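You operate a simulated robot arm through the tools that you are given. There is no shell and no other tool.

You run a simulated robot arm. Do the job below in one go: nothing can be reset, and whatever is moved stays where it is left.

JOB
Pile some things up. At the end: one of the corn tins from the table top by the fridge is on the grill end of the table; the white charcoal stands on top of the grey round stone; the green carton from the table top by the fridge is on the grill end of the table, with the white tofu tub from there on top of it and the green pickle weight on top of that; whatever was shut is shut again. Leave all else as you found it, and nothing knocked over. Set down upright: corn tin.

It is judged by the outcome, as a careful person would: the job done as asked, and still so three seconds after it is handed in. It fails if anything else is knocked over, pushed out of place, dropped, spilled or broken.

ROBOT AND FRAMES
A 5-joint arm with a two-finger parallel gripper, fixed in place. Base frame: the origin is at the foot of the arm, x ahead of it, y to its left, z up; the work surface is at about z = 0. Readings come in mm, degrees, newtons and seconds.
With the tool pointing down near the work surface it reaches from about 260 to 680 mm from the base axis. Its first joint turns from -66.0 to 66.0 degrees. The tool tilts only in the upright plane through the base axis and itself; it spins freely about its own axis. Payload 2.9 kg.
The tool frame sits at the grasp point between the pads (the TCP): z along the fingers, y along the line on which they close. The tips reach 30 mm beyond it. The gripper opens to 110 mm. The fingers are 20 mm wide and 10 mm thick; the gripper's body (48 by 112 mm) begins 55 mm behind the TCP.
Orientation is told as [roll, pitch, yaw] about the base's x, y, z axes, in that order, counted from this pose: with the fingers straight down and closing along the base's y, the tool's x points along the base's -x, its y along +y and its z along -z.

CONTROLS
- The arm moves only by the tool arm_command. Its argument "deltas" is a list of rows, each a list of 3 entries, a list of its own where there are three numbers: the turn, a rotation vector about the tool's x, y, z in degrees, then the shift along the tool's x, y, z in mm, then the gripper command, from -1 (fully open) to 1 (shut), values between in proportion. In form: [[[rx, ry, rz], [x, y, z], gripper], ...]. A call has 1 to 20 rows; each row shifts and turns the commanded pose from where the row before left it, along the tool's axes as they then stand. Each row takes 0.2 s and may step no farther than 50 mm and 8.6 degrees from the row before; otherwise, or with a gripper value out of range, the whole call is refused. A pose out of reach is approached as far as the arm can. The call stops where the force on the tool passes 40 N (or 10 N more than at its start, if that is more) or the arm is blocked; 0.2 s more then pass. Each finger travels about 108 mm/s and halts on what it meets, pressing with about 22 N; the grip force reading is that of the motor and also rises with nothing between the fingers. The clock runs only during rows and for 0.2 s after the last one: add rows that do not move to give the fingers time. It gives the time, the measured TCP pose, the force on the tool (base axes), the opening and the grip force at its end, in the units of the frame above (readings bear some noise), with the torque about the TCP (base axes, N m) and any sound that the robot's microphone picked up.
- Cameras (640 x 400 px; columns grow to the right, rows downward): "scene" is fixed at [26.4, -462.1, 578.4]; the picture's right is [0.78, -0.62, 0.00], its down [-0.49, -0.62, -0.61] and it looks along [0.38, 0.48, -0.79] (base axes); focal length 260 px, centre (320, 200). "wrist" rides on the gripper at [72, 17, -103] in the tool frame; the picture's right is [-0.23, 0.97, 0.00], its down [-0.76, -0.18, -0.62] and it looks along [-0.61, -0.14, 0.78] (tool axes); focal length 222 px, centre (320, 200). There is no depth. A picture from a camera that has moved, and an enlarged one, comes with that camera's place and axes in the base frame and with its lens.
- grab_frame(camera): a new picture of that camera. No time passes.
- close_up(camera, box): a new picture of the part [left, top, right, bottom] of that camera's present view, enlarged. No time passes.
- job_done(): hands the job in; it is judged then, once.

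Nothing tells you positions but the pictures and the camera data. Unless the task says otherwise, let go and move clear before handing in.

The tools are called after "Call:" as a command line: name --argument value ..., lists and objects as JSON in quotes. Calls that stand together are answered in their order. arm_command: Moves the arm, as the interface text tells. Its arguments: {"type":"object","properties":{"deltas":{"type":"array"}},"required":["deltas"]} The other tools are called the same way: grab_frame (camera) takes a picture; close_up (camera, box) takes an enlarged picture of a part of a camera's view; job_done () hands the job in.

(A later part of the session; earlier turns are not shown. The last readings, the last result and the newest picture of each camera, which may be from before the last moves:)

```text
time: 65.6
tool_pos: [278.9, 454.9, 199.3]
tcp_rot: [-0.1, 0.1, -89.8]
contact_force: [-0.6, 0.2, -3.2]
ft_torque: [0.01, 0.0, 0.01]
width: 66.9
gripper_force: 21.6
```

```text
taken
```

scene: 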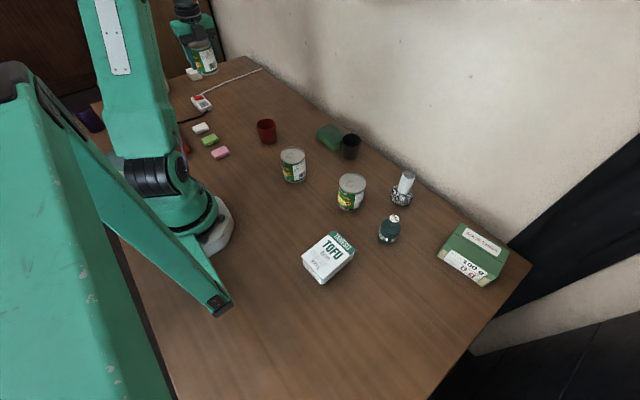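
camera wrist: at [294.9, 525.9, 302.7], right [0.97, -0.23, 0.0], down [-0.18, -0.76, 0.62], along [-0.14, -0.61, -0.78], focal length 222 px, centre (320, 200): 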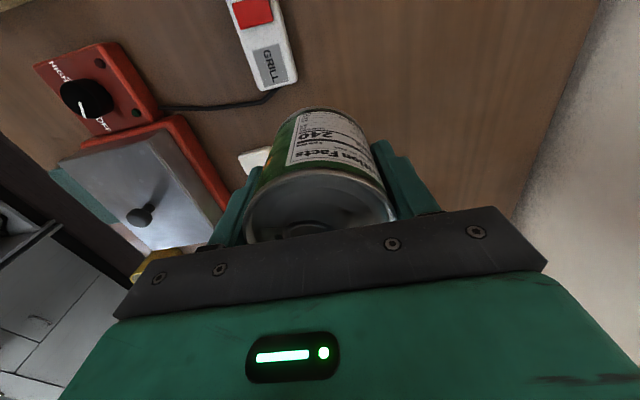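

The grill switch and cord are close to this spot, so I'll place the tin a bit further from them, at about (320,445). I'll shift there and descend slowly.

Call:
arm_command --deltas '[[[0, 0, 0], [-2, 8, 0], 1], [[0, 0, 0], [-3, 14, 0], 1], [[0, 0, 0], [-3, 12, 0], 1], [[0, 0, 0], [-1, 6.3, 0], 1], [[0, 0, 0], [0, 0, 5], 1], [[0, 0, 0], [0, 0, 10], 1], [[0, 0, 0], [0, 0, 14], 1], [[0, 0, 0], [0, 0, 15], 1], [[0, 0, 0], [0, 0, 15], 1], [[0, 0, 0], [0, 0, 15], 1], [[0, 0, 0], [0, 0, 15], 1], [[0, 0, 0], [0, 0, 15], 1], [[0, 0, 0], [0, 0, 14], 1], [[0, 0, 0], [0, 0, 12], 1], [[0, 0, 0], [0, 0, 8], 1], [[0, 0, 0], [0, 0, 5], 1], [[0, 0, 0], [0, 0, 0], 1]]'

Call:
grab_frame --camera "wrist"

Call:
close_up --camera "scene" --box '[160, 50, 300, 150]'

```text
time: 69.2
tool_pos: [319.4, 445.4, 56.0]
tcp_rot: [0.0, 0.0, -89.9]
contact_force: [-0.1, 1.1, -4.3]
ft_torque: [0.05, -0.02, 0.01]
width: 67.2
gripper_force: 22.0
```

```text
taken
camera wrist: at [335.8, 516.4, 160.5], right [0.97, -0.23, 0.0], down [-0.18, -0.76, 0.62], along [-0.14, -0.61, -0.78], focal length 222 px, centre (320, 200)
```

wrist: 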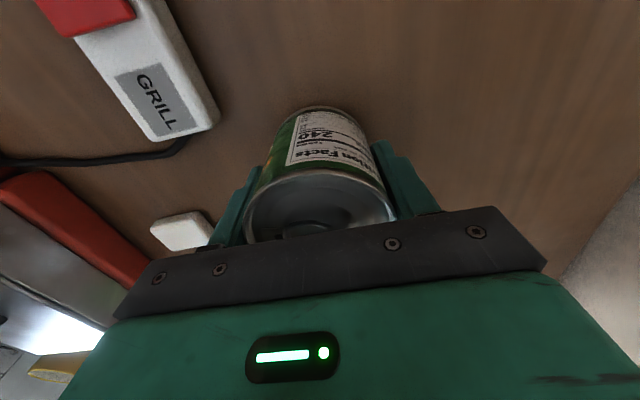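

```text
4.00 times, centred on (230, 100) of scene
camera zoom: at [26.4, -462.1, 578.4], right [0.78, -0.62, 0.0], down [-0.49, -0.62, -0.61], along [0.38, 0.48, -0.79], focal length 1041 px, centre (680, 600)
```

zoom: 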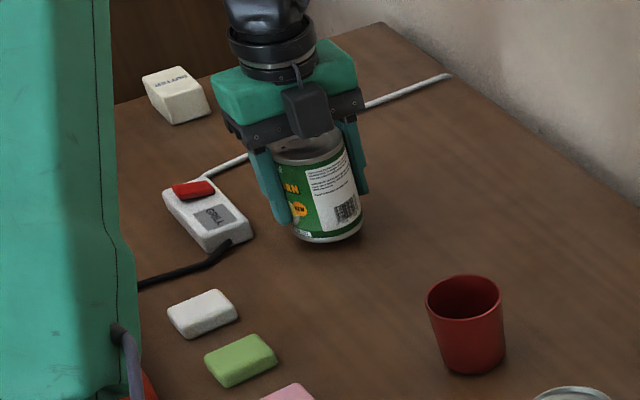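

The tin is about 12 mm above the table with good clearance from the switch. Lowering the last bit gently.

Call:
arm_command --deltas '[[[0, 0, 0], [0, 0, 3], 1], [[0, 0, 0], [0, 0, 3], 1], [[0, 0, 0], [0, 0, 2], 1], [[0, 0, 0], [0, 0, 1.5], 1], [[0, 0, 0], [0, 0, 1], 1], [[0, 0, 0], [0, 0, 0], 1]]'

Call:
arm_command --deltas '[[[0, 0, 0], [0, 0, 1], 1], [[0, 0, 0], [0, 0, 0], 1]]'

Call:
arm_command --deltas '[[[0, 0, 0], [0, 0, 0.5], 1], [[0, 0, 0], [0, 0, 0], 1]]'

```text
time: 70.6
tool_pos: [318.4, 445.2, 46.8]
tcp_rot: [-0.1, 0.0, -89.9]
contact_force: [0.3, -0.2, -3.9]
ft_torque: [0.03, -0.03, 0.03]
width: 67.1
gripper_force: 21.8
```

```text
time: 71.2
tool_pos: [318.8, 444.3, 46.3]
tcp_rot: [0.1, 0.1, -89.9]
contact_force: [0.4, -0.7, -2.7]
ft_torque: [-0.02, 0.0, 0.0]
width: 67.1
gripper_force: 21.9
```

```text
time: 71.8
tool_pos: [320.2, 444.4, 46.2]
tcp_rot: [-0.1, 0.0, -89.8]
contact_force: [-0.1, -0.4, -4.1]
ft_torque: [0.02, -0.02, -0.02]
width: 67.1
gripper_force: 22.3
```

Full weight still hangs on the gripper, so it hasn't touched. A little lower.

Call:
arm_command --deltas '[[[0, 0, 0], [0, 0, 0.7], 1], [[0, 0, 0], [0, 0, 0], 1]]'

Call:
arm_command --deltas '[[[0, 0, 0], [0, 0, 0.7], 1], [[0, 0, 0], [0, 0, 0], 1]]'

```text
time: 72.4
tool_pos: [319.8, 444.3, 44.8]
tcp_rot: [0.0, 0.0, -89.8]
contact_force: [-0.6, -0.9, -2.0]
ft_torque: [0.0, 0.02, -0.02]
width: 67.0
gripper_force: 21.7
```

```text
time: 73.0
tool_pos: [319.8, 444.3, 44.2]
tcp_rot: [-0.1, 0.0, -89.9]
contact_force: [-3.5, -3.3, 8.6]
ft_torque: [-0.27, 0.35, -0.02]
width: 67.0
gripper_force: 22.3
```

Contact made. I'll relieve the pressure slightly, open the fingers gradually and rise.

Call:
arm_command --deltas '[[[0, 0, 0], [0, 0, -0.6], 1], [[0, 0, 0], [0, 0, 0], 1], [[0, 0, 0], [0, 0, 0], -0.26], [[0, 0, 0], [0, 0, 0], -0.32], [[0, 0, 0], [0, 0, 0], -0.4], [[0, 0, 0], [0, 0, 0], -0.5], [[0, 0, 0], [0, 0, 0], -0.6], [[0, 0, 0], [0, 0, 0], -0.6]]'

Call:
arm_command --deltas '[[[0, 0, 0], [0, 0, -10], -0.6], [[0, 0, 0], [0, 0, -25], -0.6], [[0, 0, 0], [0, 0, -40], -0.6], [[0, 0, 0], [0, 0, -45], -0.6], [[0, 0, 0], [0, 0, -45], -0.6], [[0, 0, 0], [0, 0, 0], -0.6]]'

Call:
grab_frame --camera "wrist"

Call:
close_up --camera "scene" --box '[160, 50, 300, 150]'

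```text
time: 74.8
tool_pos: [319.6, 444.2, 44.4]
tcp_rot: [0.0, 0.1, -89.9]
contact_force: [-0.5, -0.2, 0.2]
ft_torque: [0.02, -0.01, 0.04]
width: 88.1
gripper_force: 0.1
```

```text
time: 76.2
tool_pos: [320.2, 443.4, 207.7]
tcp_rot: [-0.1, 0.0, -89.9]
contact_force: [0.3, -0.3, -0.4]
ft_torque: [-0.02, 0.01, 0.01]
width: 88.2
gripper_force: 0.1
```

```text
taken
camera wrist: at [336.8, 515.6, 310.9], right [0.97, -0.23, 0.0], down [-0.18, -0.76, 0.62], along [-0.14, -0.61, -0.78], focal length 222 px, centre (320, 200)
```

wrist: 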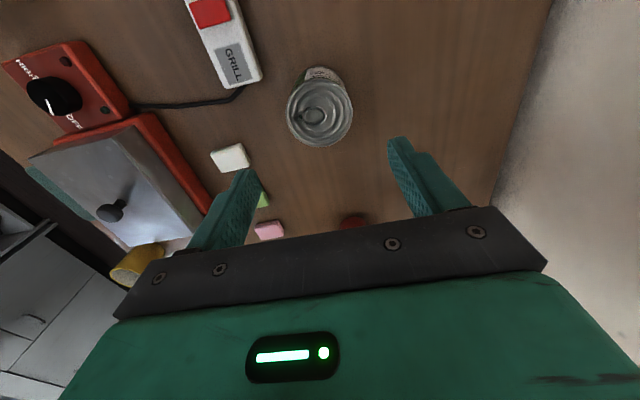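

```text
4.00 times, centred on (230, 100) of scene
camera zoom: at [26.4, -462.1, 578.4], right [0.78, -0.62, 0.0], down [-0.49, -0.62, -0.61], along [0.38, 0.48, -0.79], focal length 1041 px, centre (680, 600)
```

zoom: 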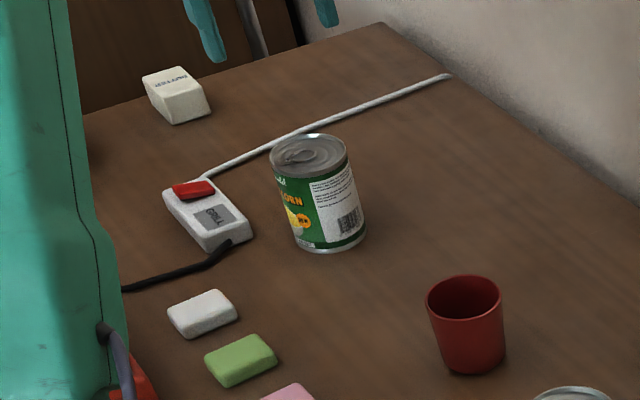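

The corn tin is standing at the grill end at about (320,444). Now I go back for the green carton, which I place at about (468,-469), roughly 112 x 78 x 57 mm, rotated ~8 degrees.

Call:
arm_command --deltas '[[[0, 0, 0], [-38.8, 14, 0], -1], [[0, 0, 0], [-38.8, 14, 0], -1], [[0, 0, 0], [-38.8, 14, 0], -1], [[0, 0, 0], [-38.8, 14, 0], -1], [[0, 0, 0], [-38.8, 14, 0], -1], [[0, 0, 0], [-45.5, 0, 0], -1], [[0, 0, 0], [-45.5, 0, 0], -1], [[0, 0, 0], [-45.5, 0, 0], -1], [[0, 0, 0], [-45.5, 0, 0], -1], [[0, 0, 0], [-45.5, 0, 0], -1], [[0, 0, 0], [-45.5, 0, 0], -1], [[0, 0, 0], [-45.5, 0, 0], -1], [[0, 0, 0], [-45.5, 0, 0], -1], [[0, 0, 0], [-45.5, 0, 0], -1], [[0, 0, 0], [-45.5, 0, 0], -1], [[0, 0, 0], [-45.5, 0, 0], -1], [[0, 0, 0], [-42, 10, 0], -1], [[0, 0, 0], [-42, 10, 0], -1], [[0, 0, 0], [-42, 10, 0], -1], [[0, 0, 0], [-42, 10, 0], -1]]'

Call:
grab_frame --camera "wrist"

Call:
grab_frame --camera "scene"

```text
time: 80.4
tool_pos: [431.7, -416.5, 208.8]
tcp_rot: [0.1, 0.1, -90.0]
contact_force: [0.2, -0.9, 0.4]
ft_torque: [0.0, 0.02, -0.01]
width: 110.1
gripper_force: 0.1
```

```text
taken
camera wrist: at [447.5, -344.7, 312.2], right [0.97, -0.23, 0.0], down [-0.18, -0.76, 0.62], along [-0.14, -0.61, -0.78], focal length 222 px, centre (320, 200)
```

wrist: 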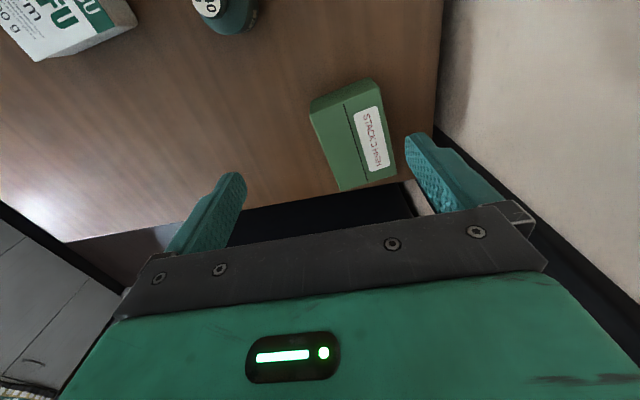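

```text
taken
```

scene: 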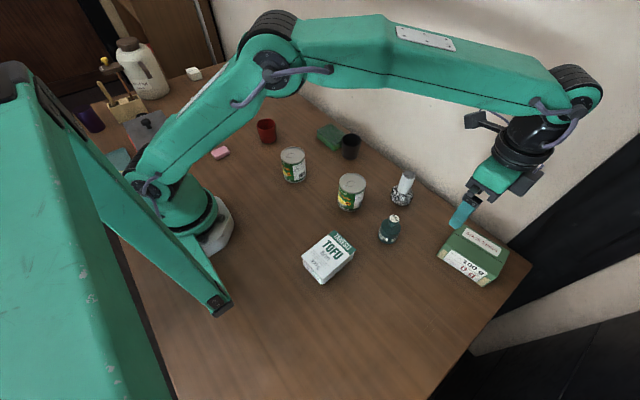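

I'm near the carton; I'll zoom in for a precise fit of its corners.

Call:
close_up --camera "wrist" --box '[290, 70, 430, 200]'

```text
3.08 times, centred on (360, 135) of wrist
camera zoom: at [447.5, -344.7, 312.2], right [0.97, -0.23, 0.0], down [-0.18, -0.76, 0.62], along [-0.14, -0.61, -0.78], focal length 684 px, centre (197, 400)
```

zoom: 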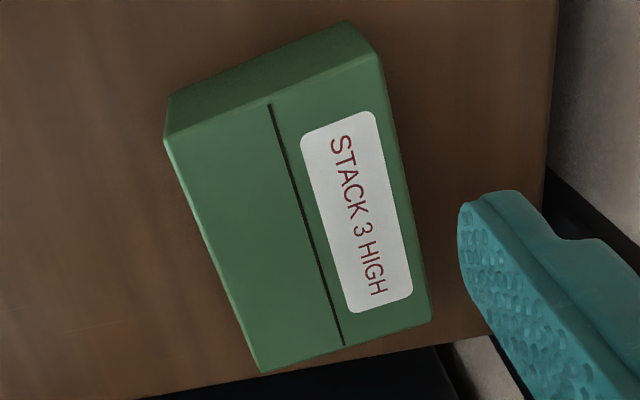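

All corners agree on a centre of about (466,-471.5), 8 degrees rotation, 78 mm across. I'll align the gripper to it, lower to z≈120, and move out over it.

Call:
arm_command --deltas '[[[0, 0, -8.1], [0, 0, 0], -1], [[0, 0, 0], [0, 0, 45], -1], [[0, 0, 0], [0, 0, 44], -1], [[0, 0, 0], [-29.3, 14, 0], -1], [[0, 0, 0], [-29.3, 13.9, 0], -1], [[0, 0, 0], [0, 0, 0], -1]]'

Call:
grab_frame --camera "wrist"

Call:
close_up --camera "scene" --box '[400, 180, 540, 300]'

```text
time: 81.8
tool_pos: [466.9, -470.8, 121.2]
tcp_rot: [0.0, 0.0, -81.8]
contact_force: [0.4, 0.1, 0.6]
ft_torque: [-0.02, 0.0, -0.03]
width: 110.1
gripper_force: 0.1
```

```text
taken
camera wrist: at [473.8, -397.3, 225.7], right [1.0, -0.09, 0.0], down [-0.07, -0.78, 0.62], along [-0.05, -0.62, -0.78], focal length 222 px, centre (320, 200)
```

wrist: 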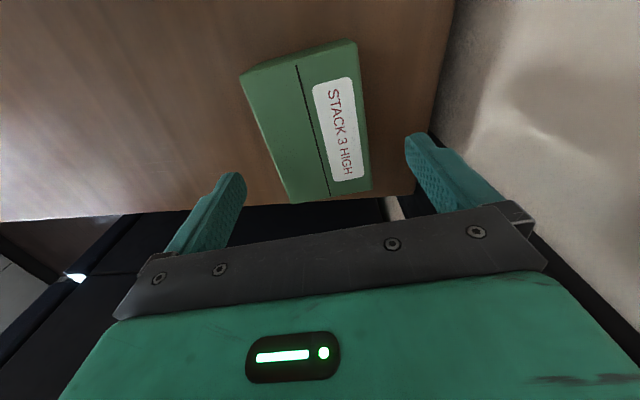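

```text
3.33 times, centred on (470, 240) of scene
camera zoom: at [26.4, -462.1, 578.4], right [0.78, -0.62, 0.0], down [-0.49, -0.62, -0.61], along [0.38, 0.48, -0.79], focal length 867 px, centre (-180, 67)
```

zoom: 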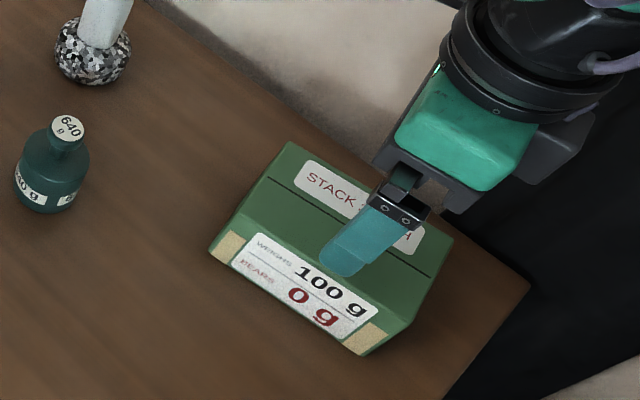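

The carton's centre is about 3-4 mm toward -x of the tool axis; I'll correct by 3 mm and descend to z≈36, then close.

Call:
arm_command --deltas '[[[0, 0, 0], [0, -3, 0], -1], [[0, 0, 0], [0, 0, 30], -1], [[0, 0, 0], [0, 0, 30], -1], [[0, 0, 0], [0, 0, 24], -1], [[0, 0, 0], [0, 0, 0], -1]]'

Call:
grab_frame --camera "wrist"

Call:
close_up --camera "scene" --box '[400, 180, 540, 300]'

```text
time: 83.0
tool_pos: [463.6, -471.9, 37.0]
tcp_rot: [0.0, 0.0, -81.8]
contact_force: [0.1, 0.2, 0.2]
ft_torque: [0.01, 0.0, -0.03]
width: 110.2
gripper_force: 0.1
```

```text
taken
camera wrist: at [469.5, -398.4, 141.1], right [1.0, -0.09, 0.0], down [-0.07, -0.78, 0.62], along [-0.05, -0.62, -0.78], focal length 222 px, centre (320, 200)
```

wrist: 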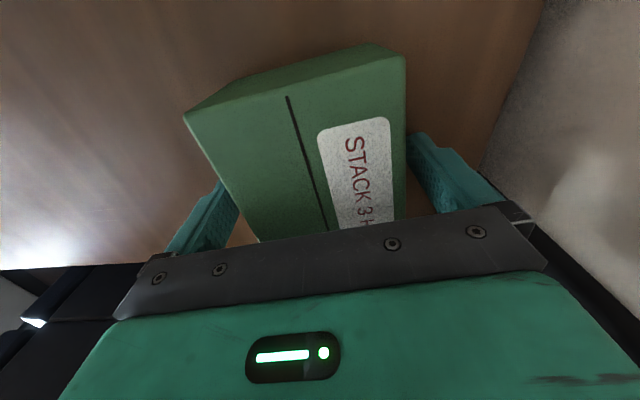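

```text
3.33 times, centred on (470, 240) of scene
camera zoom: at [26.4, -462.1, 578.4], right [0.78, -0.62, 0.0], down [-0.49, -0.62, -0.61], along [0.38, 0.48, -0.79], focal length 867 px, centre (-180, 67)
```

zoom: 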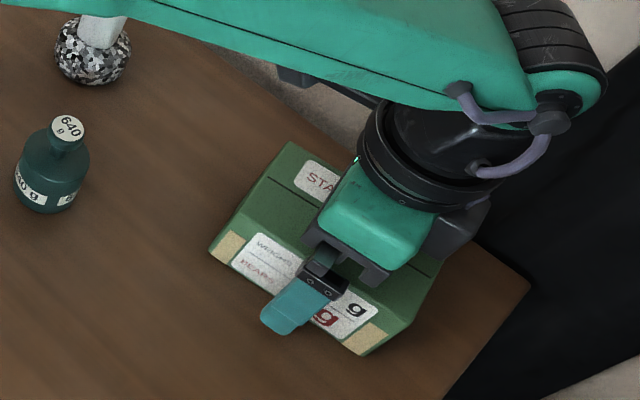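

The fingers straddle the carton. I'll close on it and check.

Call:
arm_command --deltas '[[[0, 0, 0], [0, 0, 0], 0], [[0, 0, 0], [0, 0, 0], 1], [[0, 0, 0], [0, 0, 0], 1], [[0, 0, 0], [0, 0, 0], 1], [[0, 0, 0], [0, 0, 0], 1]]'

Call:
grab_frame --camera "wrist"

Call:
arm_command --deltas '[[[0, 0, 0], [0, 0, -1.5], 1], [[0, 0, 0], [0, 0, -2], 1], [[0, 0, 0], [0, 0, -2], 1], [[0, 0, 0], [0, 0, -2.5], 1], [[0, 0, 0], [0, 0, -3], 1], [[0, 0, 0], [0, 0, -4], 1], [[0, 0, 0], [0, 0, 0], 1]]'

Call:
grab_frame --camera "wrist"

Call:
close_up --camera "scene" --box '[400, 180, 540, 300]'

```text
time: 84.2
tool_pos: [464.0, -471.5, 37.2]
tcp_rot: [0.0, 0.0, -81.9]
contact_force: [-0.2, -0.7, 1.3]
ft_torque: [-0.06, -0.03, -0.04]
width: 80.1
gripper_force: 21.9
```

```text
taken
camera wrist: at [469.5, -398.4, 141.3], right [1.0, -0.09, 0.0], down [-0.07, -0.78, 0.62], along [-0.05, -0.62, -0.78], focal length 222 px, centre (320, 200)
```

wrist: 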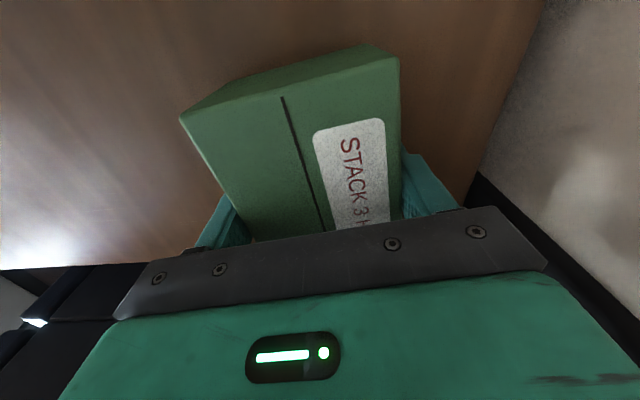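

```text
time: 85.8
tool_pos: [463.3, -471.8, 52.0]
tcp_rot: [0.0, 0.0, -81.8]
contact_force: [-0.8, 0.7, -1.0]
ft_torque: [0.01, 0.0, 0.0]
width: 79.9
gripper_force: 22.8
```

```text
taken
camera wrist: at [470.0, -398.6, 155.2], right [1.0, -0.09, 0.0], down [-0.07, -0.78, 0.62], along [-0.05, -0.62, -0.78], focal length 222 px, centre (320, 200)
```

wrist: 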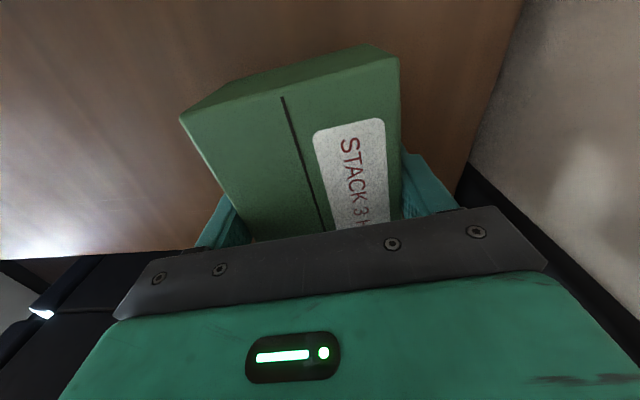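

```text
3.33 times, centred on (470, 240) of scene
camera zoom: at [26.4, -462.1, 578.4], right [0.78, -0.62, 0.0], down [-0.49, -0.62, -0.61], along [0.38, 0.48, -0.79], focal length 867 px, centre (-180, 67)
```

zoom: 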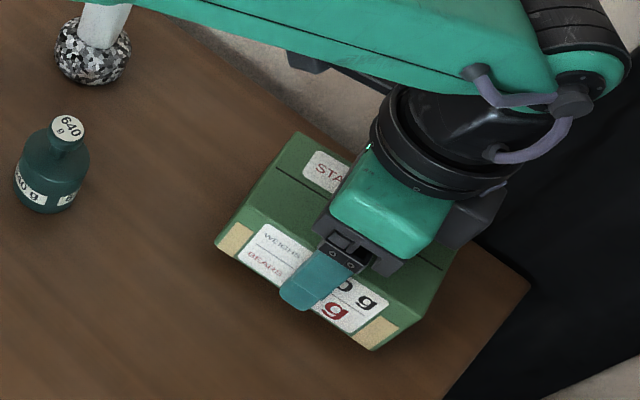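

The carton is held and lifted 15 mm, level. I'll raise it further, retract a little inward, then go up to carrying height.

Call:
arm_command --deltas '[[[0, 0, 0], [0, 0, -5], 1], [[0, 0, 0], [0, 0, -8], 1], [[0, 0, 0], [0, 0, -10], 1], [[0, 0, 0], [0, 0, -10], 1], [[0, 0, 0], [0, 0, -10], 1], [[0, 0, 0], [0, 0, -10], 1], [[0, 0, 0], [0, 0, -10], 1], [[0, 0, 0], [6, -4.5, -3], 1], [[0, 0, 0], [11, -8, -3], 1], [[0, 0, 0], [11, -8, -4], 1], [[0, 0, 0], [6, -5, -5], 1], [[0, 0, 0], [0, 0, -10], 1], [[0, 0, 0], [0, 0, -10], 1], [[0, 0, 0], [0, 0, -12], 1], [[0, 0, 0], [0, 0, -12], 1], [[0, 0, 0], [0, 0, -10], 1], [[0, 0, 0], [0, 0, -8], 1], [[0, 0, 0], [0, 0, -4], 1], [[0, 0, 0], [0, 0, 0], 1]]'

Call:
grab_frame --camera "wrist"

Call:
grab_frame --camera "scene"

```text
time: 89.8
tool_pos: [433.3, -441.6, 194.5]
tcp_rot: [0.0, -0.1, -81.9]
contact_force: [0.2, 0.1, -0.9]
ft_torque: [-0.02, 0.02, 0.01]
width: 79.9
gripper_force: 22.7
```

```text
taken
camera wrist: at [439.7, -368.6, 299.1], right [1.0, -0.09, 0.0], down [-0.07, -0.78, 0.62], along [-0.05, -0.62, -0.78], focal length 222 px, centre (320, 200)
```

wrist: 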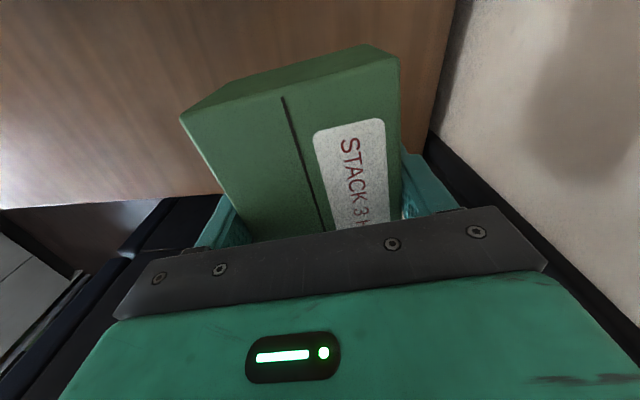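

```text
taken
```

scene: 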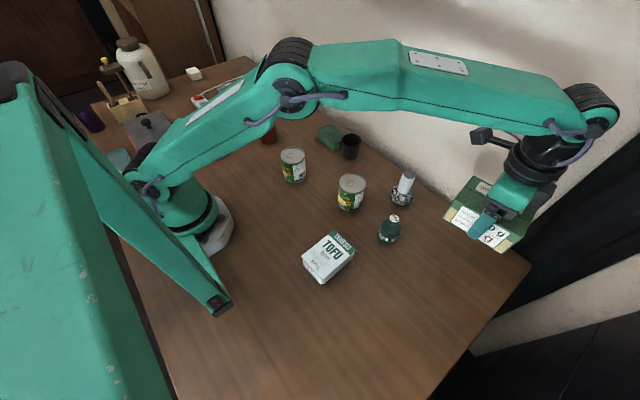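

The carton is at carrying height. I'll square the gripper and carry it across in front toward the grill end.

Call:
arm_command --deltas '[[[0, 0, 4], [0, 0, 0], 1], [[0, 0, 4.1], [0, 0, 0], 1], [[0, 0, 0], [10, -2, 0], 1], [[0, 0, 0], [16, -3, 0], 1], [[0, 0, 0], [22, -4, 0], 1], [[0, 0, 0], [22, -4, 0], 1], [[0, 0, 0], [22, -4, 0], 1], [[0, 0, 0], [22, -4, 0], 1], [[0, 0, 0], [22, -4, 0], 1], [[0, 0, 0], [22, -4, 0], 1], [[0, 0, 0], [22, -3, 0], 1], [[0, 0, 0], [22, -1, 0], 1], [[0, 0, 0], [22, 0, 0], 1], [[0, 0, 0], [22, 0, 0], 1], [[0, 0, 0], [22, 0, 0], 1], [[0, 0, 0], [22, 0, 0], 1], [[0, 0, 0], [22, 0, 0], 1], [[0, 0, 0], [22, 0, 0], 1], [[0, 0, 0], [22, 0, 0], 1], [[0, 0, 0], [22, 0, 0], 1]]'

Call:
arm_command --deltas '[[[0, 0, 0], [22, 0, 0], 1], [[0, 0, 0], [22, 0, 0], 1], [[0, 0, 0], [22, 0, 0], 1], [[0, 0, 0], [22, 0, 0], 1], [[0, 0, 0], [22, 0, 0], 1], [[0, 0, 0], [22, 0, 0], 1], [[0, 0, 0], [22, 0, 0], 1], [[0, 0, 0], [22, 0, 0], 1], [[0, 0, 0], [22, 0, 0], 1], [[0, 0, 0], [22, 0, 0], 1], [[0, 0, 0], [22, 0, 0], 1], [[0, 0, 0], [22, 0, 0], 1], [[0, 0, 0], [22, 0, 0], 1], [[0, 0, 0], [22, 0, 0], 1], [[0, 0, 0], [22, 0, 0], 1], [[0, 0, 0], [22, 2, 0], 1], [[0, 0, 0], [22, 3, 0], 1], [[0, 0, 0], [15, 3, 0], 1], [[0, 0, 0], [0, 0, 0], 1]]'

Call:
grab_frame --camera "wrist"

Call:
grab_frame --camera "scene"

```text
time: 94.0
tool_pos: [402.4, -63.6, 195.4]
tcp_rot: [0.0, 0.0, -89.9]
contact_force: [-0.4, 0.5, -1.8]
ft_torque: [0.0, -0.03, -0.03]
width: 79.8
gripper_force: 21.6
```

```text
time: 98.0
tool_pos: [407.8, 325.7, 193.1]
tcp_rot: [0.0, 0.0, -89.9]
contact_force: [0.0, -0.3, -1.6]
ft_torque: [-0.03, 0.0, -0.01]
width: 80.1
gripper_force: 22.6
```

```text
taken
camera wrist: at [424.0, 396.6, 297.7], right [0.97, -0.23, 0.0], down [-0.18, -0.76, 0.62], along [-0.14, -0.61, -0.78], focal length 222 px, centre (320, 200)
```

wrist: 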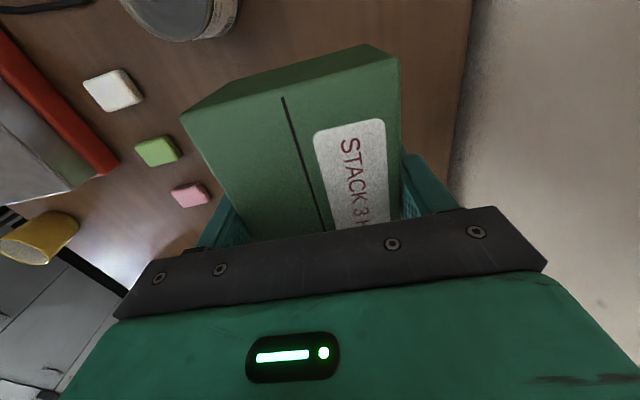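

```text
taken
```

scene: 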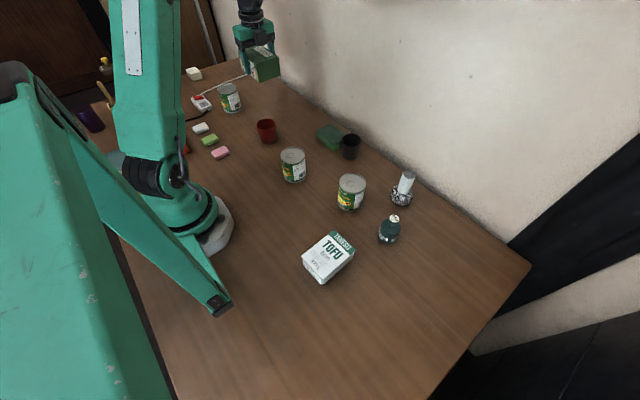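

The carton hangs level over the grill end at about (408,325). I'll move it 15 mm further in y and lower it toward the table.

Call:
arm_command --deltas '[[[0, 0, 0], [8, 0, 0], 1], [[0, 0, 0], [7, 0, 0], 1], [[0, 0, 0], [0, 0, 6], 1], [[0, 0, 0], [0, 0, 12], 1], [[0, 0, 0], [0, 0, 15], 1], [[0, 0, 0], [0, 0, 16], 1], [[0, 0, 0], [0, 0, 16], 1], [[0, 0, 0], [0, 0, 16], 1], [[0, 0, 0], [0, 0, 16], 1], [[0, 0, 0], [0, 0, 16], 1], [[0, 0, 0], [0, 0, 14], 1], [[0, 0, 0], [0, 0, 10], 1], [[0, 0, 0], [0, 0, 8], 1], [[0, 0, 0], [0, 0, 5], 1], [[0, 0, 0], [0, 0, 0], 1]]'

Call:
close_up --camera "scene" --box '[180, 50, 320, 150]'

Call:
grab_frame --camera "wrist"

```text
time: 101.2
tool_pos: [406.6, 340.7, 45.0]
tcp_rot: [0.0, -0.1, -89.9]
contact_force: [0.0, 0.5, -0.8]
ft_torque: [-0.04, 0.0, -0.03]
width: 79.8
gripper_force: 22.2
```

```text
4.00 times, centred on (250, 100) of scene
camera zoom: at [26.4, -462.1, 578.4], right [0.78, -0.62, 0.0], down [-0.49, -0.62, -0.61], along [0.38, 0.48, -0.79], focal length 1041 px, centre (600, 600)
```

zoom: 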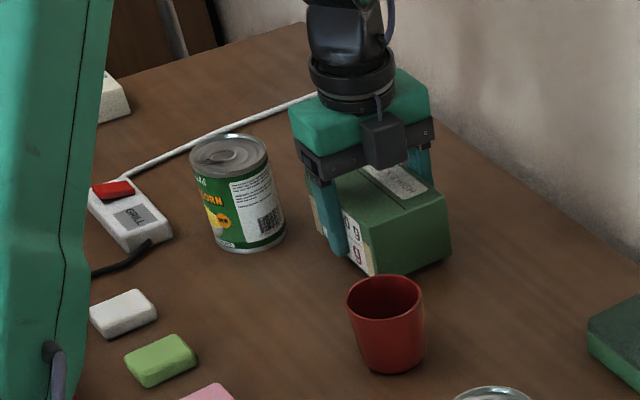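

```text
taken
camera wrist: at [423.5, 412.0, 148.1], right [0.97, -0.23, 0.0], down [-0.18, -0.76, 0.62], along [-0.14, -0.61, -0.78], focal length 222 px, centre (320, 200)
```

wrist: 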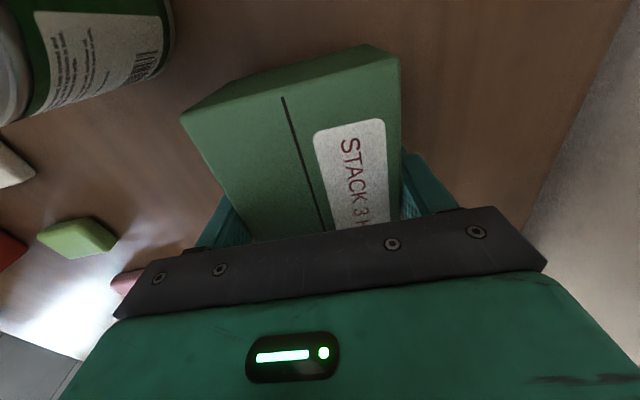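

Only a few mm above the table and clear of the tin and red cup. Final gentle lowering.

Call:
arm_command --deltas '[[[0, 0, 0], [0, 0, 3], 1], [[0, 0, 0], [0, 0, 3], 1], [[0, 0, 0], [0, 0, 2], 1], [[0, 0, 0], [0, 0, 1], 1], [[0, 0, 0], [0, 0, 0], 1]]'

Call:
arm_command --deltas '[[[0, 0, 0], [0, 0, 0.7], 1], [[0, 0, 0], [0, 0, 0], 1]]'

Call:
arm_command --deltas '[[[0, 0, 0], [0, 0, 0.6], 1], [[0, 0, 0], [0, 0, 0], 1]]'

```text
time: 102.4
tool_pos: [408.4, 341.0, 37.8]
tcp_rot: [0.1, 0.1, -89.8]
contact_force: [-6.9, -3.3, 16.4]
ft_torque: [-0.32, 0.35, -0.12]
width: 79.8
gripper_force: 21.8
```

```text
time: 103.0
tool_pos: [408.7, 341.0, 36.2]
tcp_rot: [0.1, 0.2, -89.9]
contact_force: [-6.3, -2.9, 21.6]
ft_torque: [-0.02, 0.34, 0.12]
width: 80.2
gripper_force: 22.0
```

```text
time: 103.6
tool_pos: [409.6, 340.9, 35.0]
tcp_rot: [0.1, 0.1, -89.9]
contact_force: [-5.6, 3.7, 21.3]
ft_torque: [-0.03, 0.36, 0.02]
width: 79.9
gripper_force: 21.7
```

It was already touching; I'll back off about 1.3 mm to relieve the force and then open the fingers.

Call:
arm_command --deltas '[[[0, 0, 0], [0, 0, -0.7], 1], [[0, 0, 0], [0, 0, -0.7], 1], [[0, 0, 0], [0, 0, 0], 1]]'

Call:
arm_command --deltas '[[[0, 0, 0], [0, 0, 0], -0.5], [[0, 0, 0], [0, 0, 0], -0.6], [[0, 0, 0], [0, 0, 0], -0.8], [[0, 0, 0], [0, 0, 0], -0.9], [[0, 0, 0], [0, 0, 0], -0.9]]'

Call:
close_up --camera "scene" --box '[180, 50, 320, 150]'

```text
time: 104.4
tool_pos: [408.7, 339.7, 34.7]
tcp_rot: [-0.2, -0.1, -89.9]
contact_force: [1.6, 0.3, 3.8]
ft_torque: [0.32, -0.26, -0.12]
width: 79.8
gripper_force: 22.4
```

```text
time: 105.6
tool_pos: [406.7, 340.0, 36.9]
tcp_rot: [0.0, 0.1, -89.9]
contact_force: [0.6, -0.1, 0.4]
ft_torque: [0.05, 0.03, -0.02]
width: 104.5
gripper_force: 0.0
```

```text
4.00 times, centred on (250, 100) of scene
camera zoom: at [26.4, -462.1, 578.4], right [0.78, -0.62, 0.0], down [-0.49, -0.62, -0.61], along [0.38, 0.48, -0.79], focal length 1041 px, centre (600, 600)
```

zoom: 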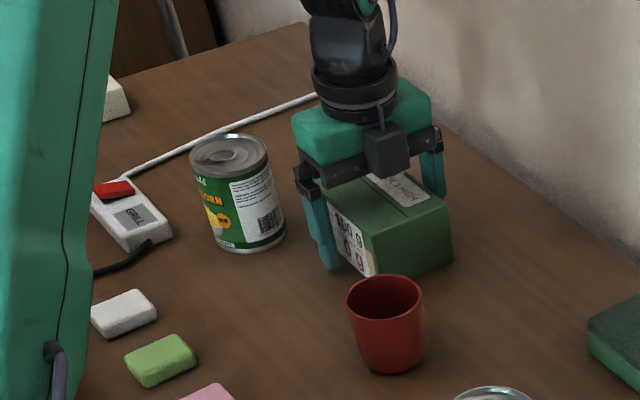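

Released. I'll rise straight up and photograph the carton where it now stands.

Call:
arm_command --deltas '[[[0, 0, 0], [0, 0, -10], -0.9], [[0, 0, 0], [0, 0, -25], -0.9], [[0, 0, 0], [0, 0, -40], -0.9], [[0, 0, 0], [0, 0, -50], -0.9], [[0, 0, 0], [0, 0, -50], -0.9], [[0, 0, 0], [0, 0, 0], -0.9]]'

Call:
grab_frame --camera "wrist"

Call:
close_up --camera "wrist" --box '[230, 20, 430, 190]'

Call:
close_up --camera "scene" --box '[220, 60, 320, 140]'

```text
time: 107.0
tool_pos: [407.8, 340.2, 211.7]
tcp_rot: [0.0, 0.0, -89.9]
contact_force: [0.4, 0.6, -0.5]
ft_torque: [0.03, 0.01, 0.02]
width: 104.3
gripper_force: 0.2
```

```text
taken
camera wrist: at [423.6, 411.7, 315.1], right [0.97, -0.23, 0.0], down [-0.18, -0.76, 0.62], along [-0.14, -0.61, -0.78], focal length 222 px, centre (320, 200)
```

wrist: 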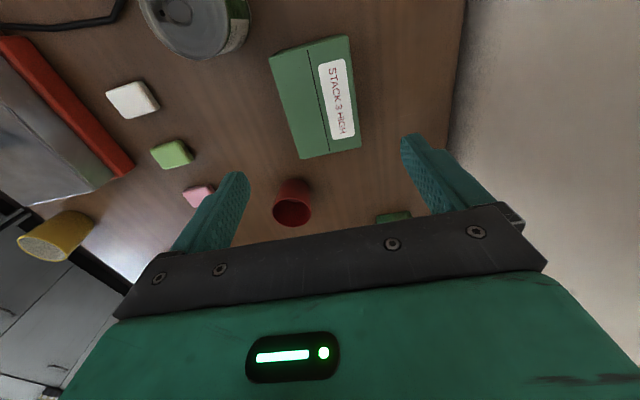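

```text
2.35 times, centred on (330, 105) of wrist
camera zoom: at [423.6, 411.7, 315.1], right [0.97, -0.23, 0.0], down [-0.18, -0.76, 0.62], along [-0.14, -0.61, -0.78], focal length 523 px, centre (296, 424)
```

zoom: 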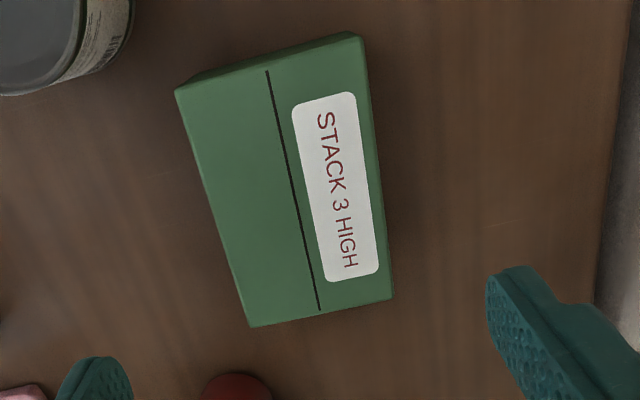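

```text
5.00 times, centred on (270, 100) of scene
camera zoom: at [26.4, -462.1, 578.4], right [0.78, -0.62, 0.0], down [-0.49, -0.62, -0.61], along [0.38, 0.48, -0.79], focal length 1301 px, centre (570, 700)
```

zoom: 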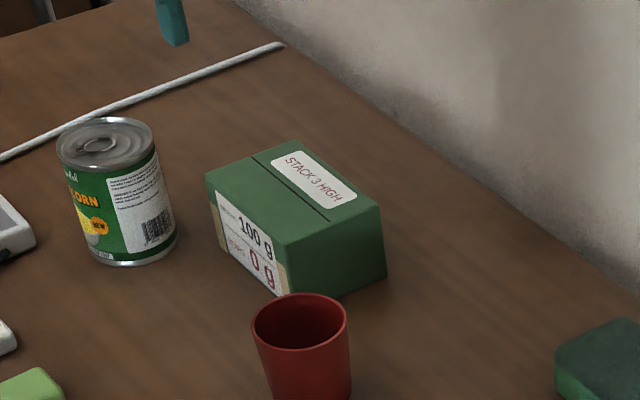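

The carton is square at about (408,339.6). Next the tofu: combining views it sits near (205,-269), about 100 x 72 mm; I'll fly back, rotate the gripper to close along its short side, and take a closer look.

Call:
arm_command --deltas '[[[0, 0, 0], [-44.5, -9, 0], -0.9], [[0, 0, 0], [-44.5, -9, 0], -0.9], [[0, 0, 0], [-44.5, 0, 0], -0.9], [[0, 0, 0], [-44.5, 0, 0], -0.9], [[0, 0, 0], [-44.5, 0, 0], -0.9], [[0, 0, 0], [-44.5, 0, 0], -0.9], [[0, 0, 0], [-44.5, 0, 0], -0.9], [[0, 0, 0], [-44.5, 0, 0], -0.9], [[0, 0, 0], [-44.5, 0, 0], -0.9], [[0, 0, 0], [-44.5, 0, 0], -0.9], [[0, 0, 0], [-44.5, 0, 0], -0.9], [[0, 0, 0], [0, 0, 0], -0.9]]'

Call:
arm_command --deltas '[[[0, 0, -8.5], [0, 0, 0], -1], [[0, 0, -8.5], [0, 0, 0], -1], [[0, 0, -8.5], [0, 0, 0], -1], [[0, 0, -8.5], [0, 0, 0], -1], [[0, 0, -8.5], [0, 0, 0], -1], [[0, 0, -8.5], [0, 0, 0], -1], [[0, 0, -8.5], [0, 0, 0], -1], [[0, 0, -8.5], [0, 0, 0], -1], [[0, 0, -8.5], [0, 0, 0], -1], [[0, 0, -8.5], [0, 0, 0], -1], [[0, 0, -4.9], [0, 0, 0], -1], [[0, 0, 0], [40, -22, 0], -1], [[0, 0, 0], [40, -22, 0], -1], [[0, 0, 0], [40, -22, 0], -1], [[0, 0, 0], [0, 0, 0], -1]]'

Call:
grab_frame --camera "wrist"

Call:
grab_frame --camera "scene"

```text
time: 109.6
tool_pos: [390.9, -150.7, 209.7]
tcp_rot: [0.0, -0.1, -89.9]
contact_force: [0.0, -1.3, 0.1]
ft_torque: [-0.03, 0.01, -0.02]
width: 104.6
gripper_force: 0.0
```

```text
time: 112.8
tool_pos: [268.9, -215.6, 212.2]
tcp_rot: [0.0, 0.0, 0.0]
contact_force: [0.0, 0.6, 0.2]
ft_torque: [0.01, 0.01, 0.03]
width: 109.9
gripper_force: 0.0
```

```text
taken
camera wrist: at [195.7, -200.0, 315.9], right [0.23, 0.97, 0.0], down [0.76, -0.18, 0.62], along [0.61, -0.14, -0.78], focal length 222 px, centre (320, 200)
```

wrist: 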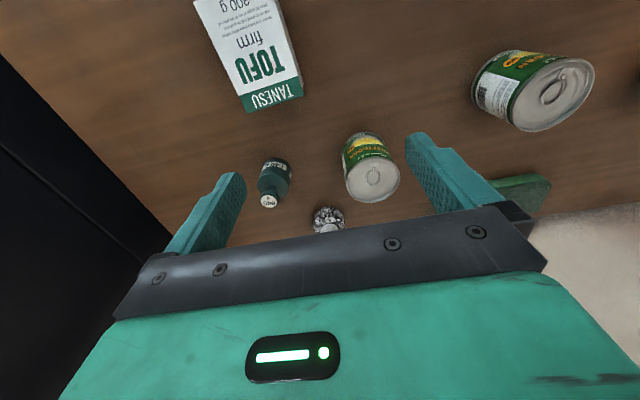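

```text
taken
```

scene: 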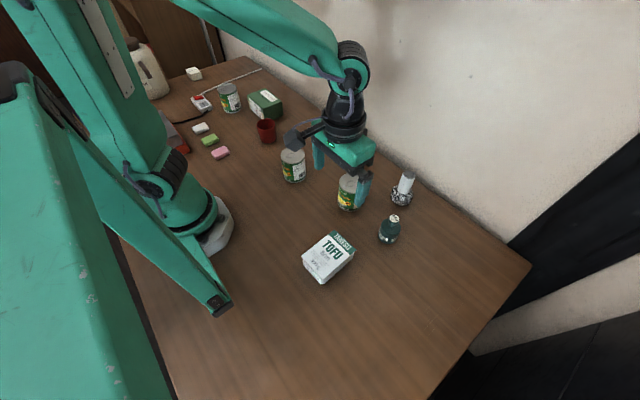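

The tofu is at the upper edge of the view. I'll move closer over it to measure.

Call:
arm_command --deltas '[[[0, 0, 0], [28, -25, 0], -1], [[0, 0, 0], [28, -25, 0], -1], [[0, 0, 0], [0, 0, 0], -1]]'

Call:
grab_frame --camera "wrist"

Call:
close_up --camera "wrist" --box '[220, 20, 420, 160]'

Call:
close_up --camera "scene" --box '[290, 220, 370, 290]'

```text
time: 113.6
tool_pos: [213.1, -265.1, 213.3]
tcp_rot: [0.1, 0.0, 0.0]
contact_force: [0.5, -0.3, -0.2]
ft_torque: [0.02, 0.0, 0.0]
width: 109.9
gripper_force: 0.1
```

```text
taken
camera wrist: at [141.3, -249.4, 316.4], right [0.23, 0.97, 0.0], down [0.76, -0.18, 0.62], along [0.61, -0.14, -0.78], focal length 222 px, centre (320, 200)
```

wrist: 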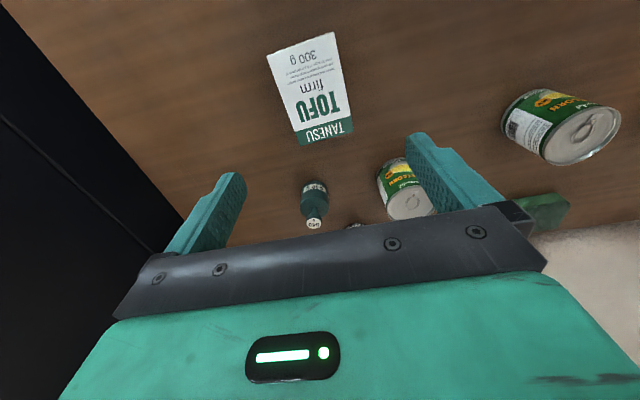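

```text
2.86 times, centred on (320, 90) of wrist
camera zoom: at [141.3, -249.4, 316.4], right [0.23, 0.97, 0.0], down [0.76, -0.18, 0.62], along [0.61, -0.14, -0.78], focal length 635 px, centre (320, 514)
```

zoom: 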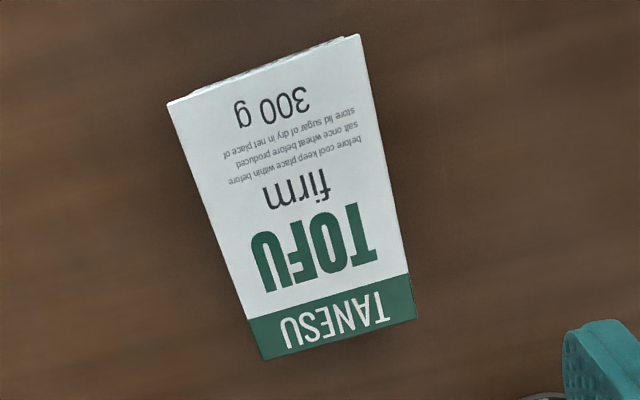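

```text
5.71 times, centred on (330, 255) of scene
camera zoom: at [26.3, -462.1, 578.4], right [0.78, -0.62, 0.0], down [-0.49, -0.62, -0.61], along [0.38, 0.48, -0.79], focal length 1487 px, centre (263, -114)
```

zoom: 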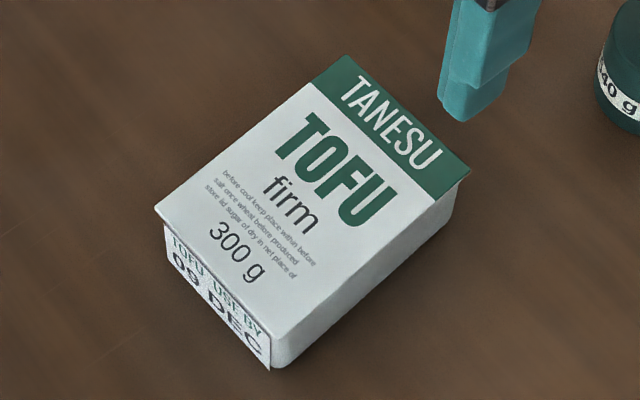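

The tofu tub has a lid about 102 x 71 mm, height ~46 mm, centred at about (205,-269.5), rotated ~3 degrees, its body slightly narrower below the lid. I'll align with it and descend partway.

Call:
arm_command --deltas '[[[0, 0, -3], [0, 0, 0], -1], [[0, 0, 0], [8.8, -3.6, 0], -1], [[0, 0, 0], [0, 0, 40], -1], [[0, 0, 0], [0, 0, 40], -1], [[0, 0, 0], [0, 0, 30], -1], [[0, 0, 0], [0, 0, 0], -1]]'

Call:
grab_frame --camera "wrist"

Call:
close_up --camera "scene" --box '[270, 200, 390, 300]'

```text
time: 115.0
tool_pos: [206.2, -268.3, 101.5]
tcp_rot: [0.0, 0.1, 3.0]
contact_force: [-0.4, -0.3, -0.4]
ft_torque: [0.01, -0.02, -0.01]
width: 110.0
gripper_force: 0.1
```

```text
taken
camera wrist: at [132.1, -256.0, 205.1], right [0.18, 0.98, 0.0], down [0.77, -0.14, 0.62], along [0.61, -0.11, -0.78], focal length 222 px, centre (320, 200)
```

wrist: 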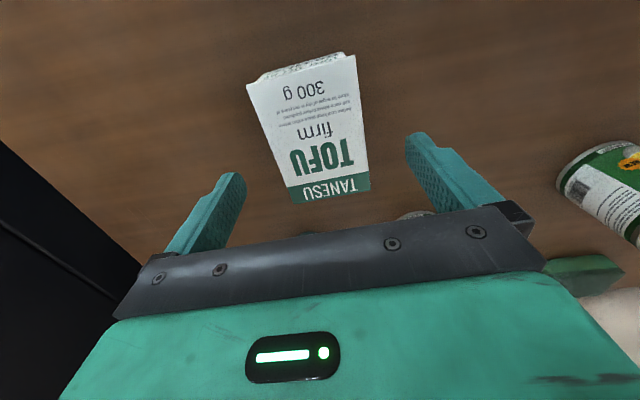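

```text
4.00 times, centred on (330, 250) of scene
camera zoom: at [26.4, -462.1, 578.4], right [0.78, -0.62, 0.0], down [-0.49, -0.62, -0.61], along [0.38, 0.48, -0.79], focal length 1041 px, centre (280, 0)
```

zoom: 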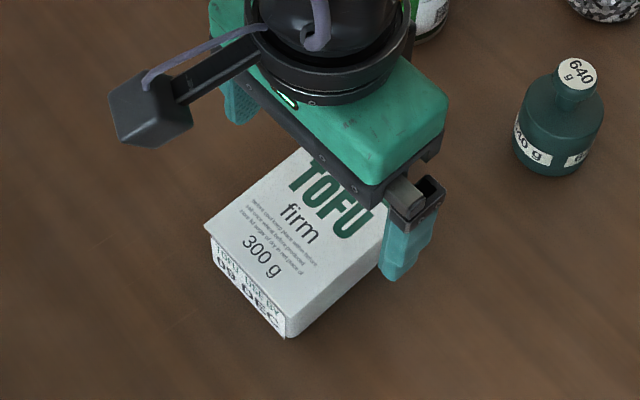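

Nearly centred; I'll apply a ~2 mm correction, descend to z≈36 and close on the tub.

Call:
arm_command --deltas '[[[0, 0, 0], [2, -1, 0], -1], [[0, 0, 0], [0, 0, 25], -1], [[0, 0, 0], [0, 0, 25], -1], [[0, 0, 0], [0, 0, 15], -1], [[0, 0, 0], [0, 0, 0], -1]]'

Call:
close_up --camera "scene" --box '[270, 200, 390, 300]'

Call:
grab_frame --camera "wrist"

```text
time: 116.2
tool_pos: [204.8, -269.8, 36.2]
tcp_rot: [0.0, 0.0, 3.0]
contact_force: [0.3, 1.2, 0.2]
ft_torque: [-0.02, 0.03, -0.01]
width: 109.8
gripper_force: 0.1
```

```text
4.00 times, centred on (330, 250) of scene
camera zoom: at [26.4, -462.1, 578.4], right [0.78, -0.62, 0.0], down [-0.49, -0.62, -0.61], along [0.38, 0.48, -0.79], focal length 1041 px, centre (280, 0)
```

zoom: 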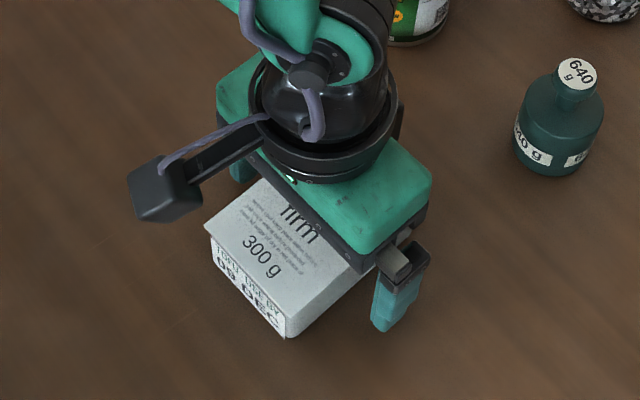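

```text
taken
camera wrist: at [130.8, -258.2, 140.3], right [0.18, 0.98, 0.0], down [0.77, -0.14, 0.62], along [0.61, -0.11, -0.78], focal length 222 px, centre (320, 200)
```

wrist: 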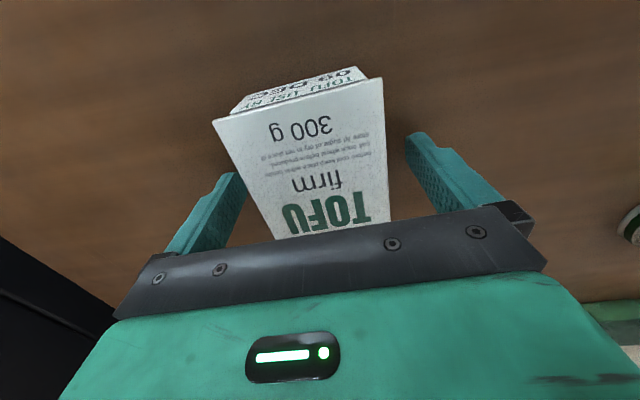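

The fingers straddle the tub evenly. Closing, then a small slow lift.

Call:
arm_command --deltas '[[[0, 0, 0], [0, 0, 0], -0.5], [[0, 0, 0], [0, 0, 0], -0.35], [[0, 0, 0], [0, 0, 0], 1], [[0, 0, 0], [0, 0, 0], 1], [[0, 0, 0], [0, 0, 0], 1], [[0, 0, 0], [0, 0, 0], 1]]'

Call:
grab_frame --camera "wrist"

Call:
close_up --camera "scene" --box '[270, 200, 390, 300]'

```text
time: 117.6
tool_pos: [203.3, -270.9, 36.8]
tcp_rot: [0.0, 0.0, 3.0]
contact_force: [-0.3, -0.1, 0.1]
ft_torque: [0.01, 0.12, 0.04]
width: 69.8
gripper_force: 21.8
```

```text
taken
camera wrist: at [130.8, -258.2, 140.5], right [0.18, 0.98, 0.0], down [0.77, -0.14, 0.62], along [0.61, -0.11, -0.78], focal length 222 px, centre (320, 200)
```

wrist: 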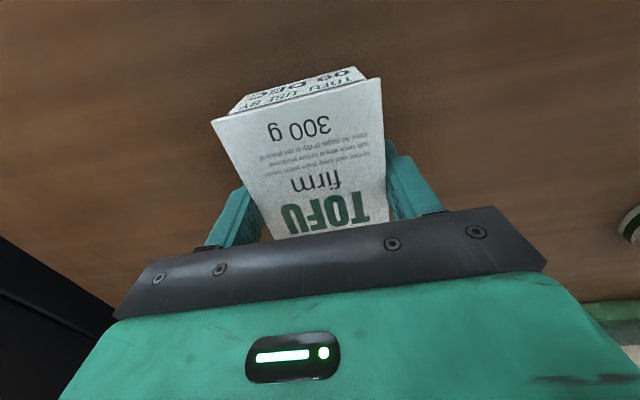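

```text
4.00 times, centred on (330, 250) of scene
camera zoom: at [26.4, -462.1, 578.4], right [0.78, -0.62, 0.0], down [-0.49, -0.62, -0.61], along [0.38, 0.48, -0.79], focal length 1041 px, centre (280, 0)
```

zoom: 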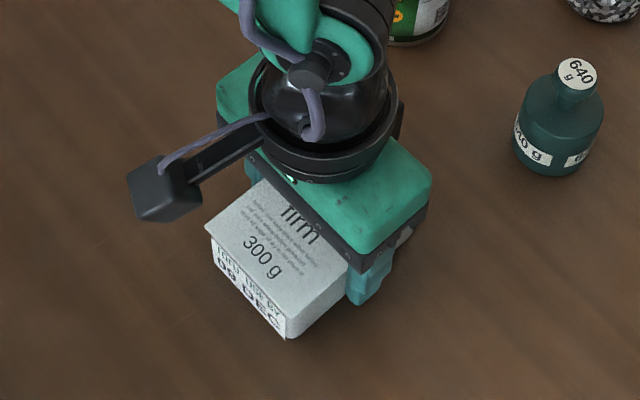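

Gripped at 69.8 mm. Lifting slowly now.

Call:
arm_command --deltas '[[[0, 0, 0], [0, 0, -1.5], 1], [[0, 0, 0], [0, 0, -2], 1], [[0, 0, 0], [0, 0, -2], 1], [[0, 0, 0], [0, 0, -2.5], 1], [[0, 0, 0], [0, 0, -3], 1], [[0, 0, 0], [0, 0, -4], 1], [[0, 0, 0], [0, 0, 0], 1]]'

Call:
grab_frame --camera "wrist"

Call:
close_up --camera "scene" --box '[270, 200, 390, 300]'

```text
time: 119.2
tool_pos: [204.5, -271.0, 50.7]
tcp_rot: [-0.1, 0.0, 3.0]
contact_force: [-0.1, -0.8, -3.3]
ft_torque: [-0.02, -0.06, 0.03]
width: 69.7
gripper_force: 21.6
```

```text
taken
camera wrist: at [130.0, -258.2, 155.0], right [0.18, 0.98, 0.0], down [0.77, -0.14, 0.62], along [0.61, -0.11, -0.78], focal length 222 px, centre (320, 200)
```

wrist: 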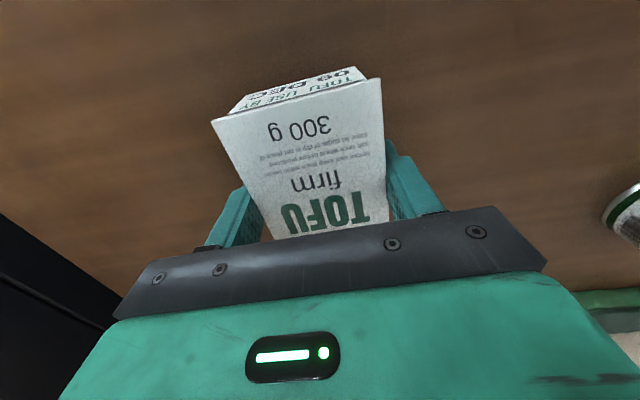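

```text
4.00 times, centred on (330, 250) of scene
camera zoom: at [26.4, -462.1, 578.4], right [0.78, -0.62, 0.0], down [-0.49, -0.62, -0.61], along [0.38, 0.48, -0.79], focal length 1041 px, centre (280, 0)
```

zoom: 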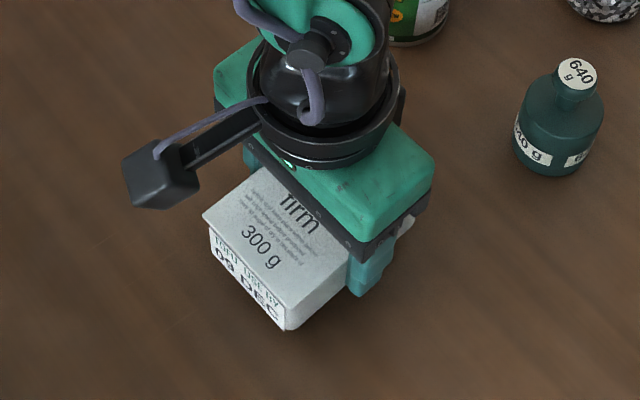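

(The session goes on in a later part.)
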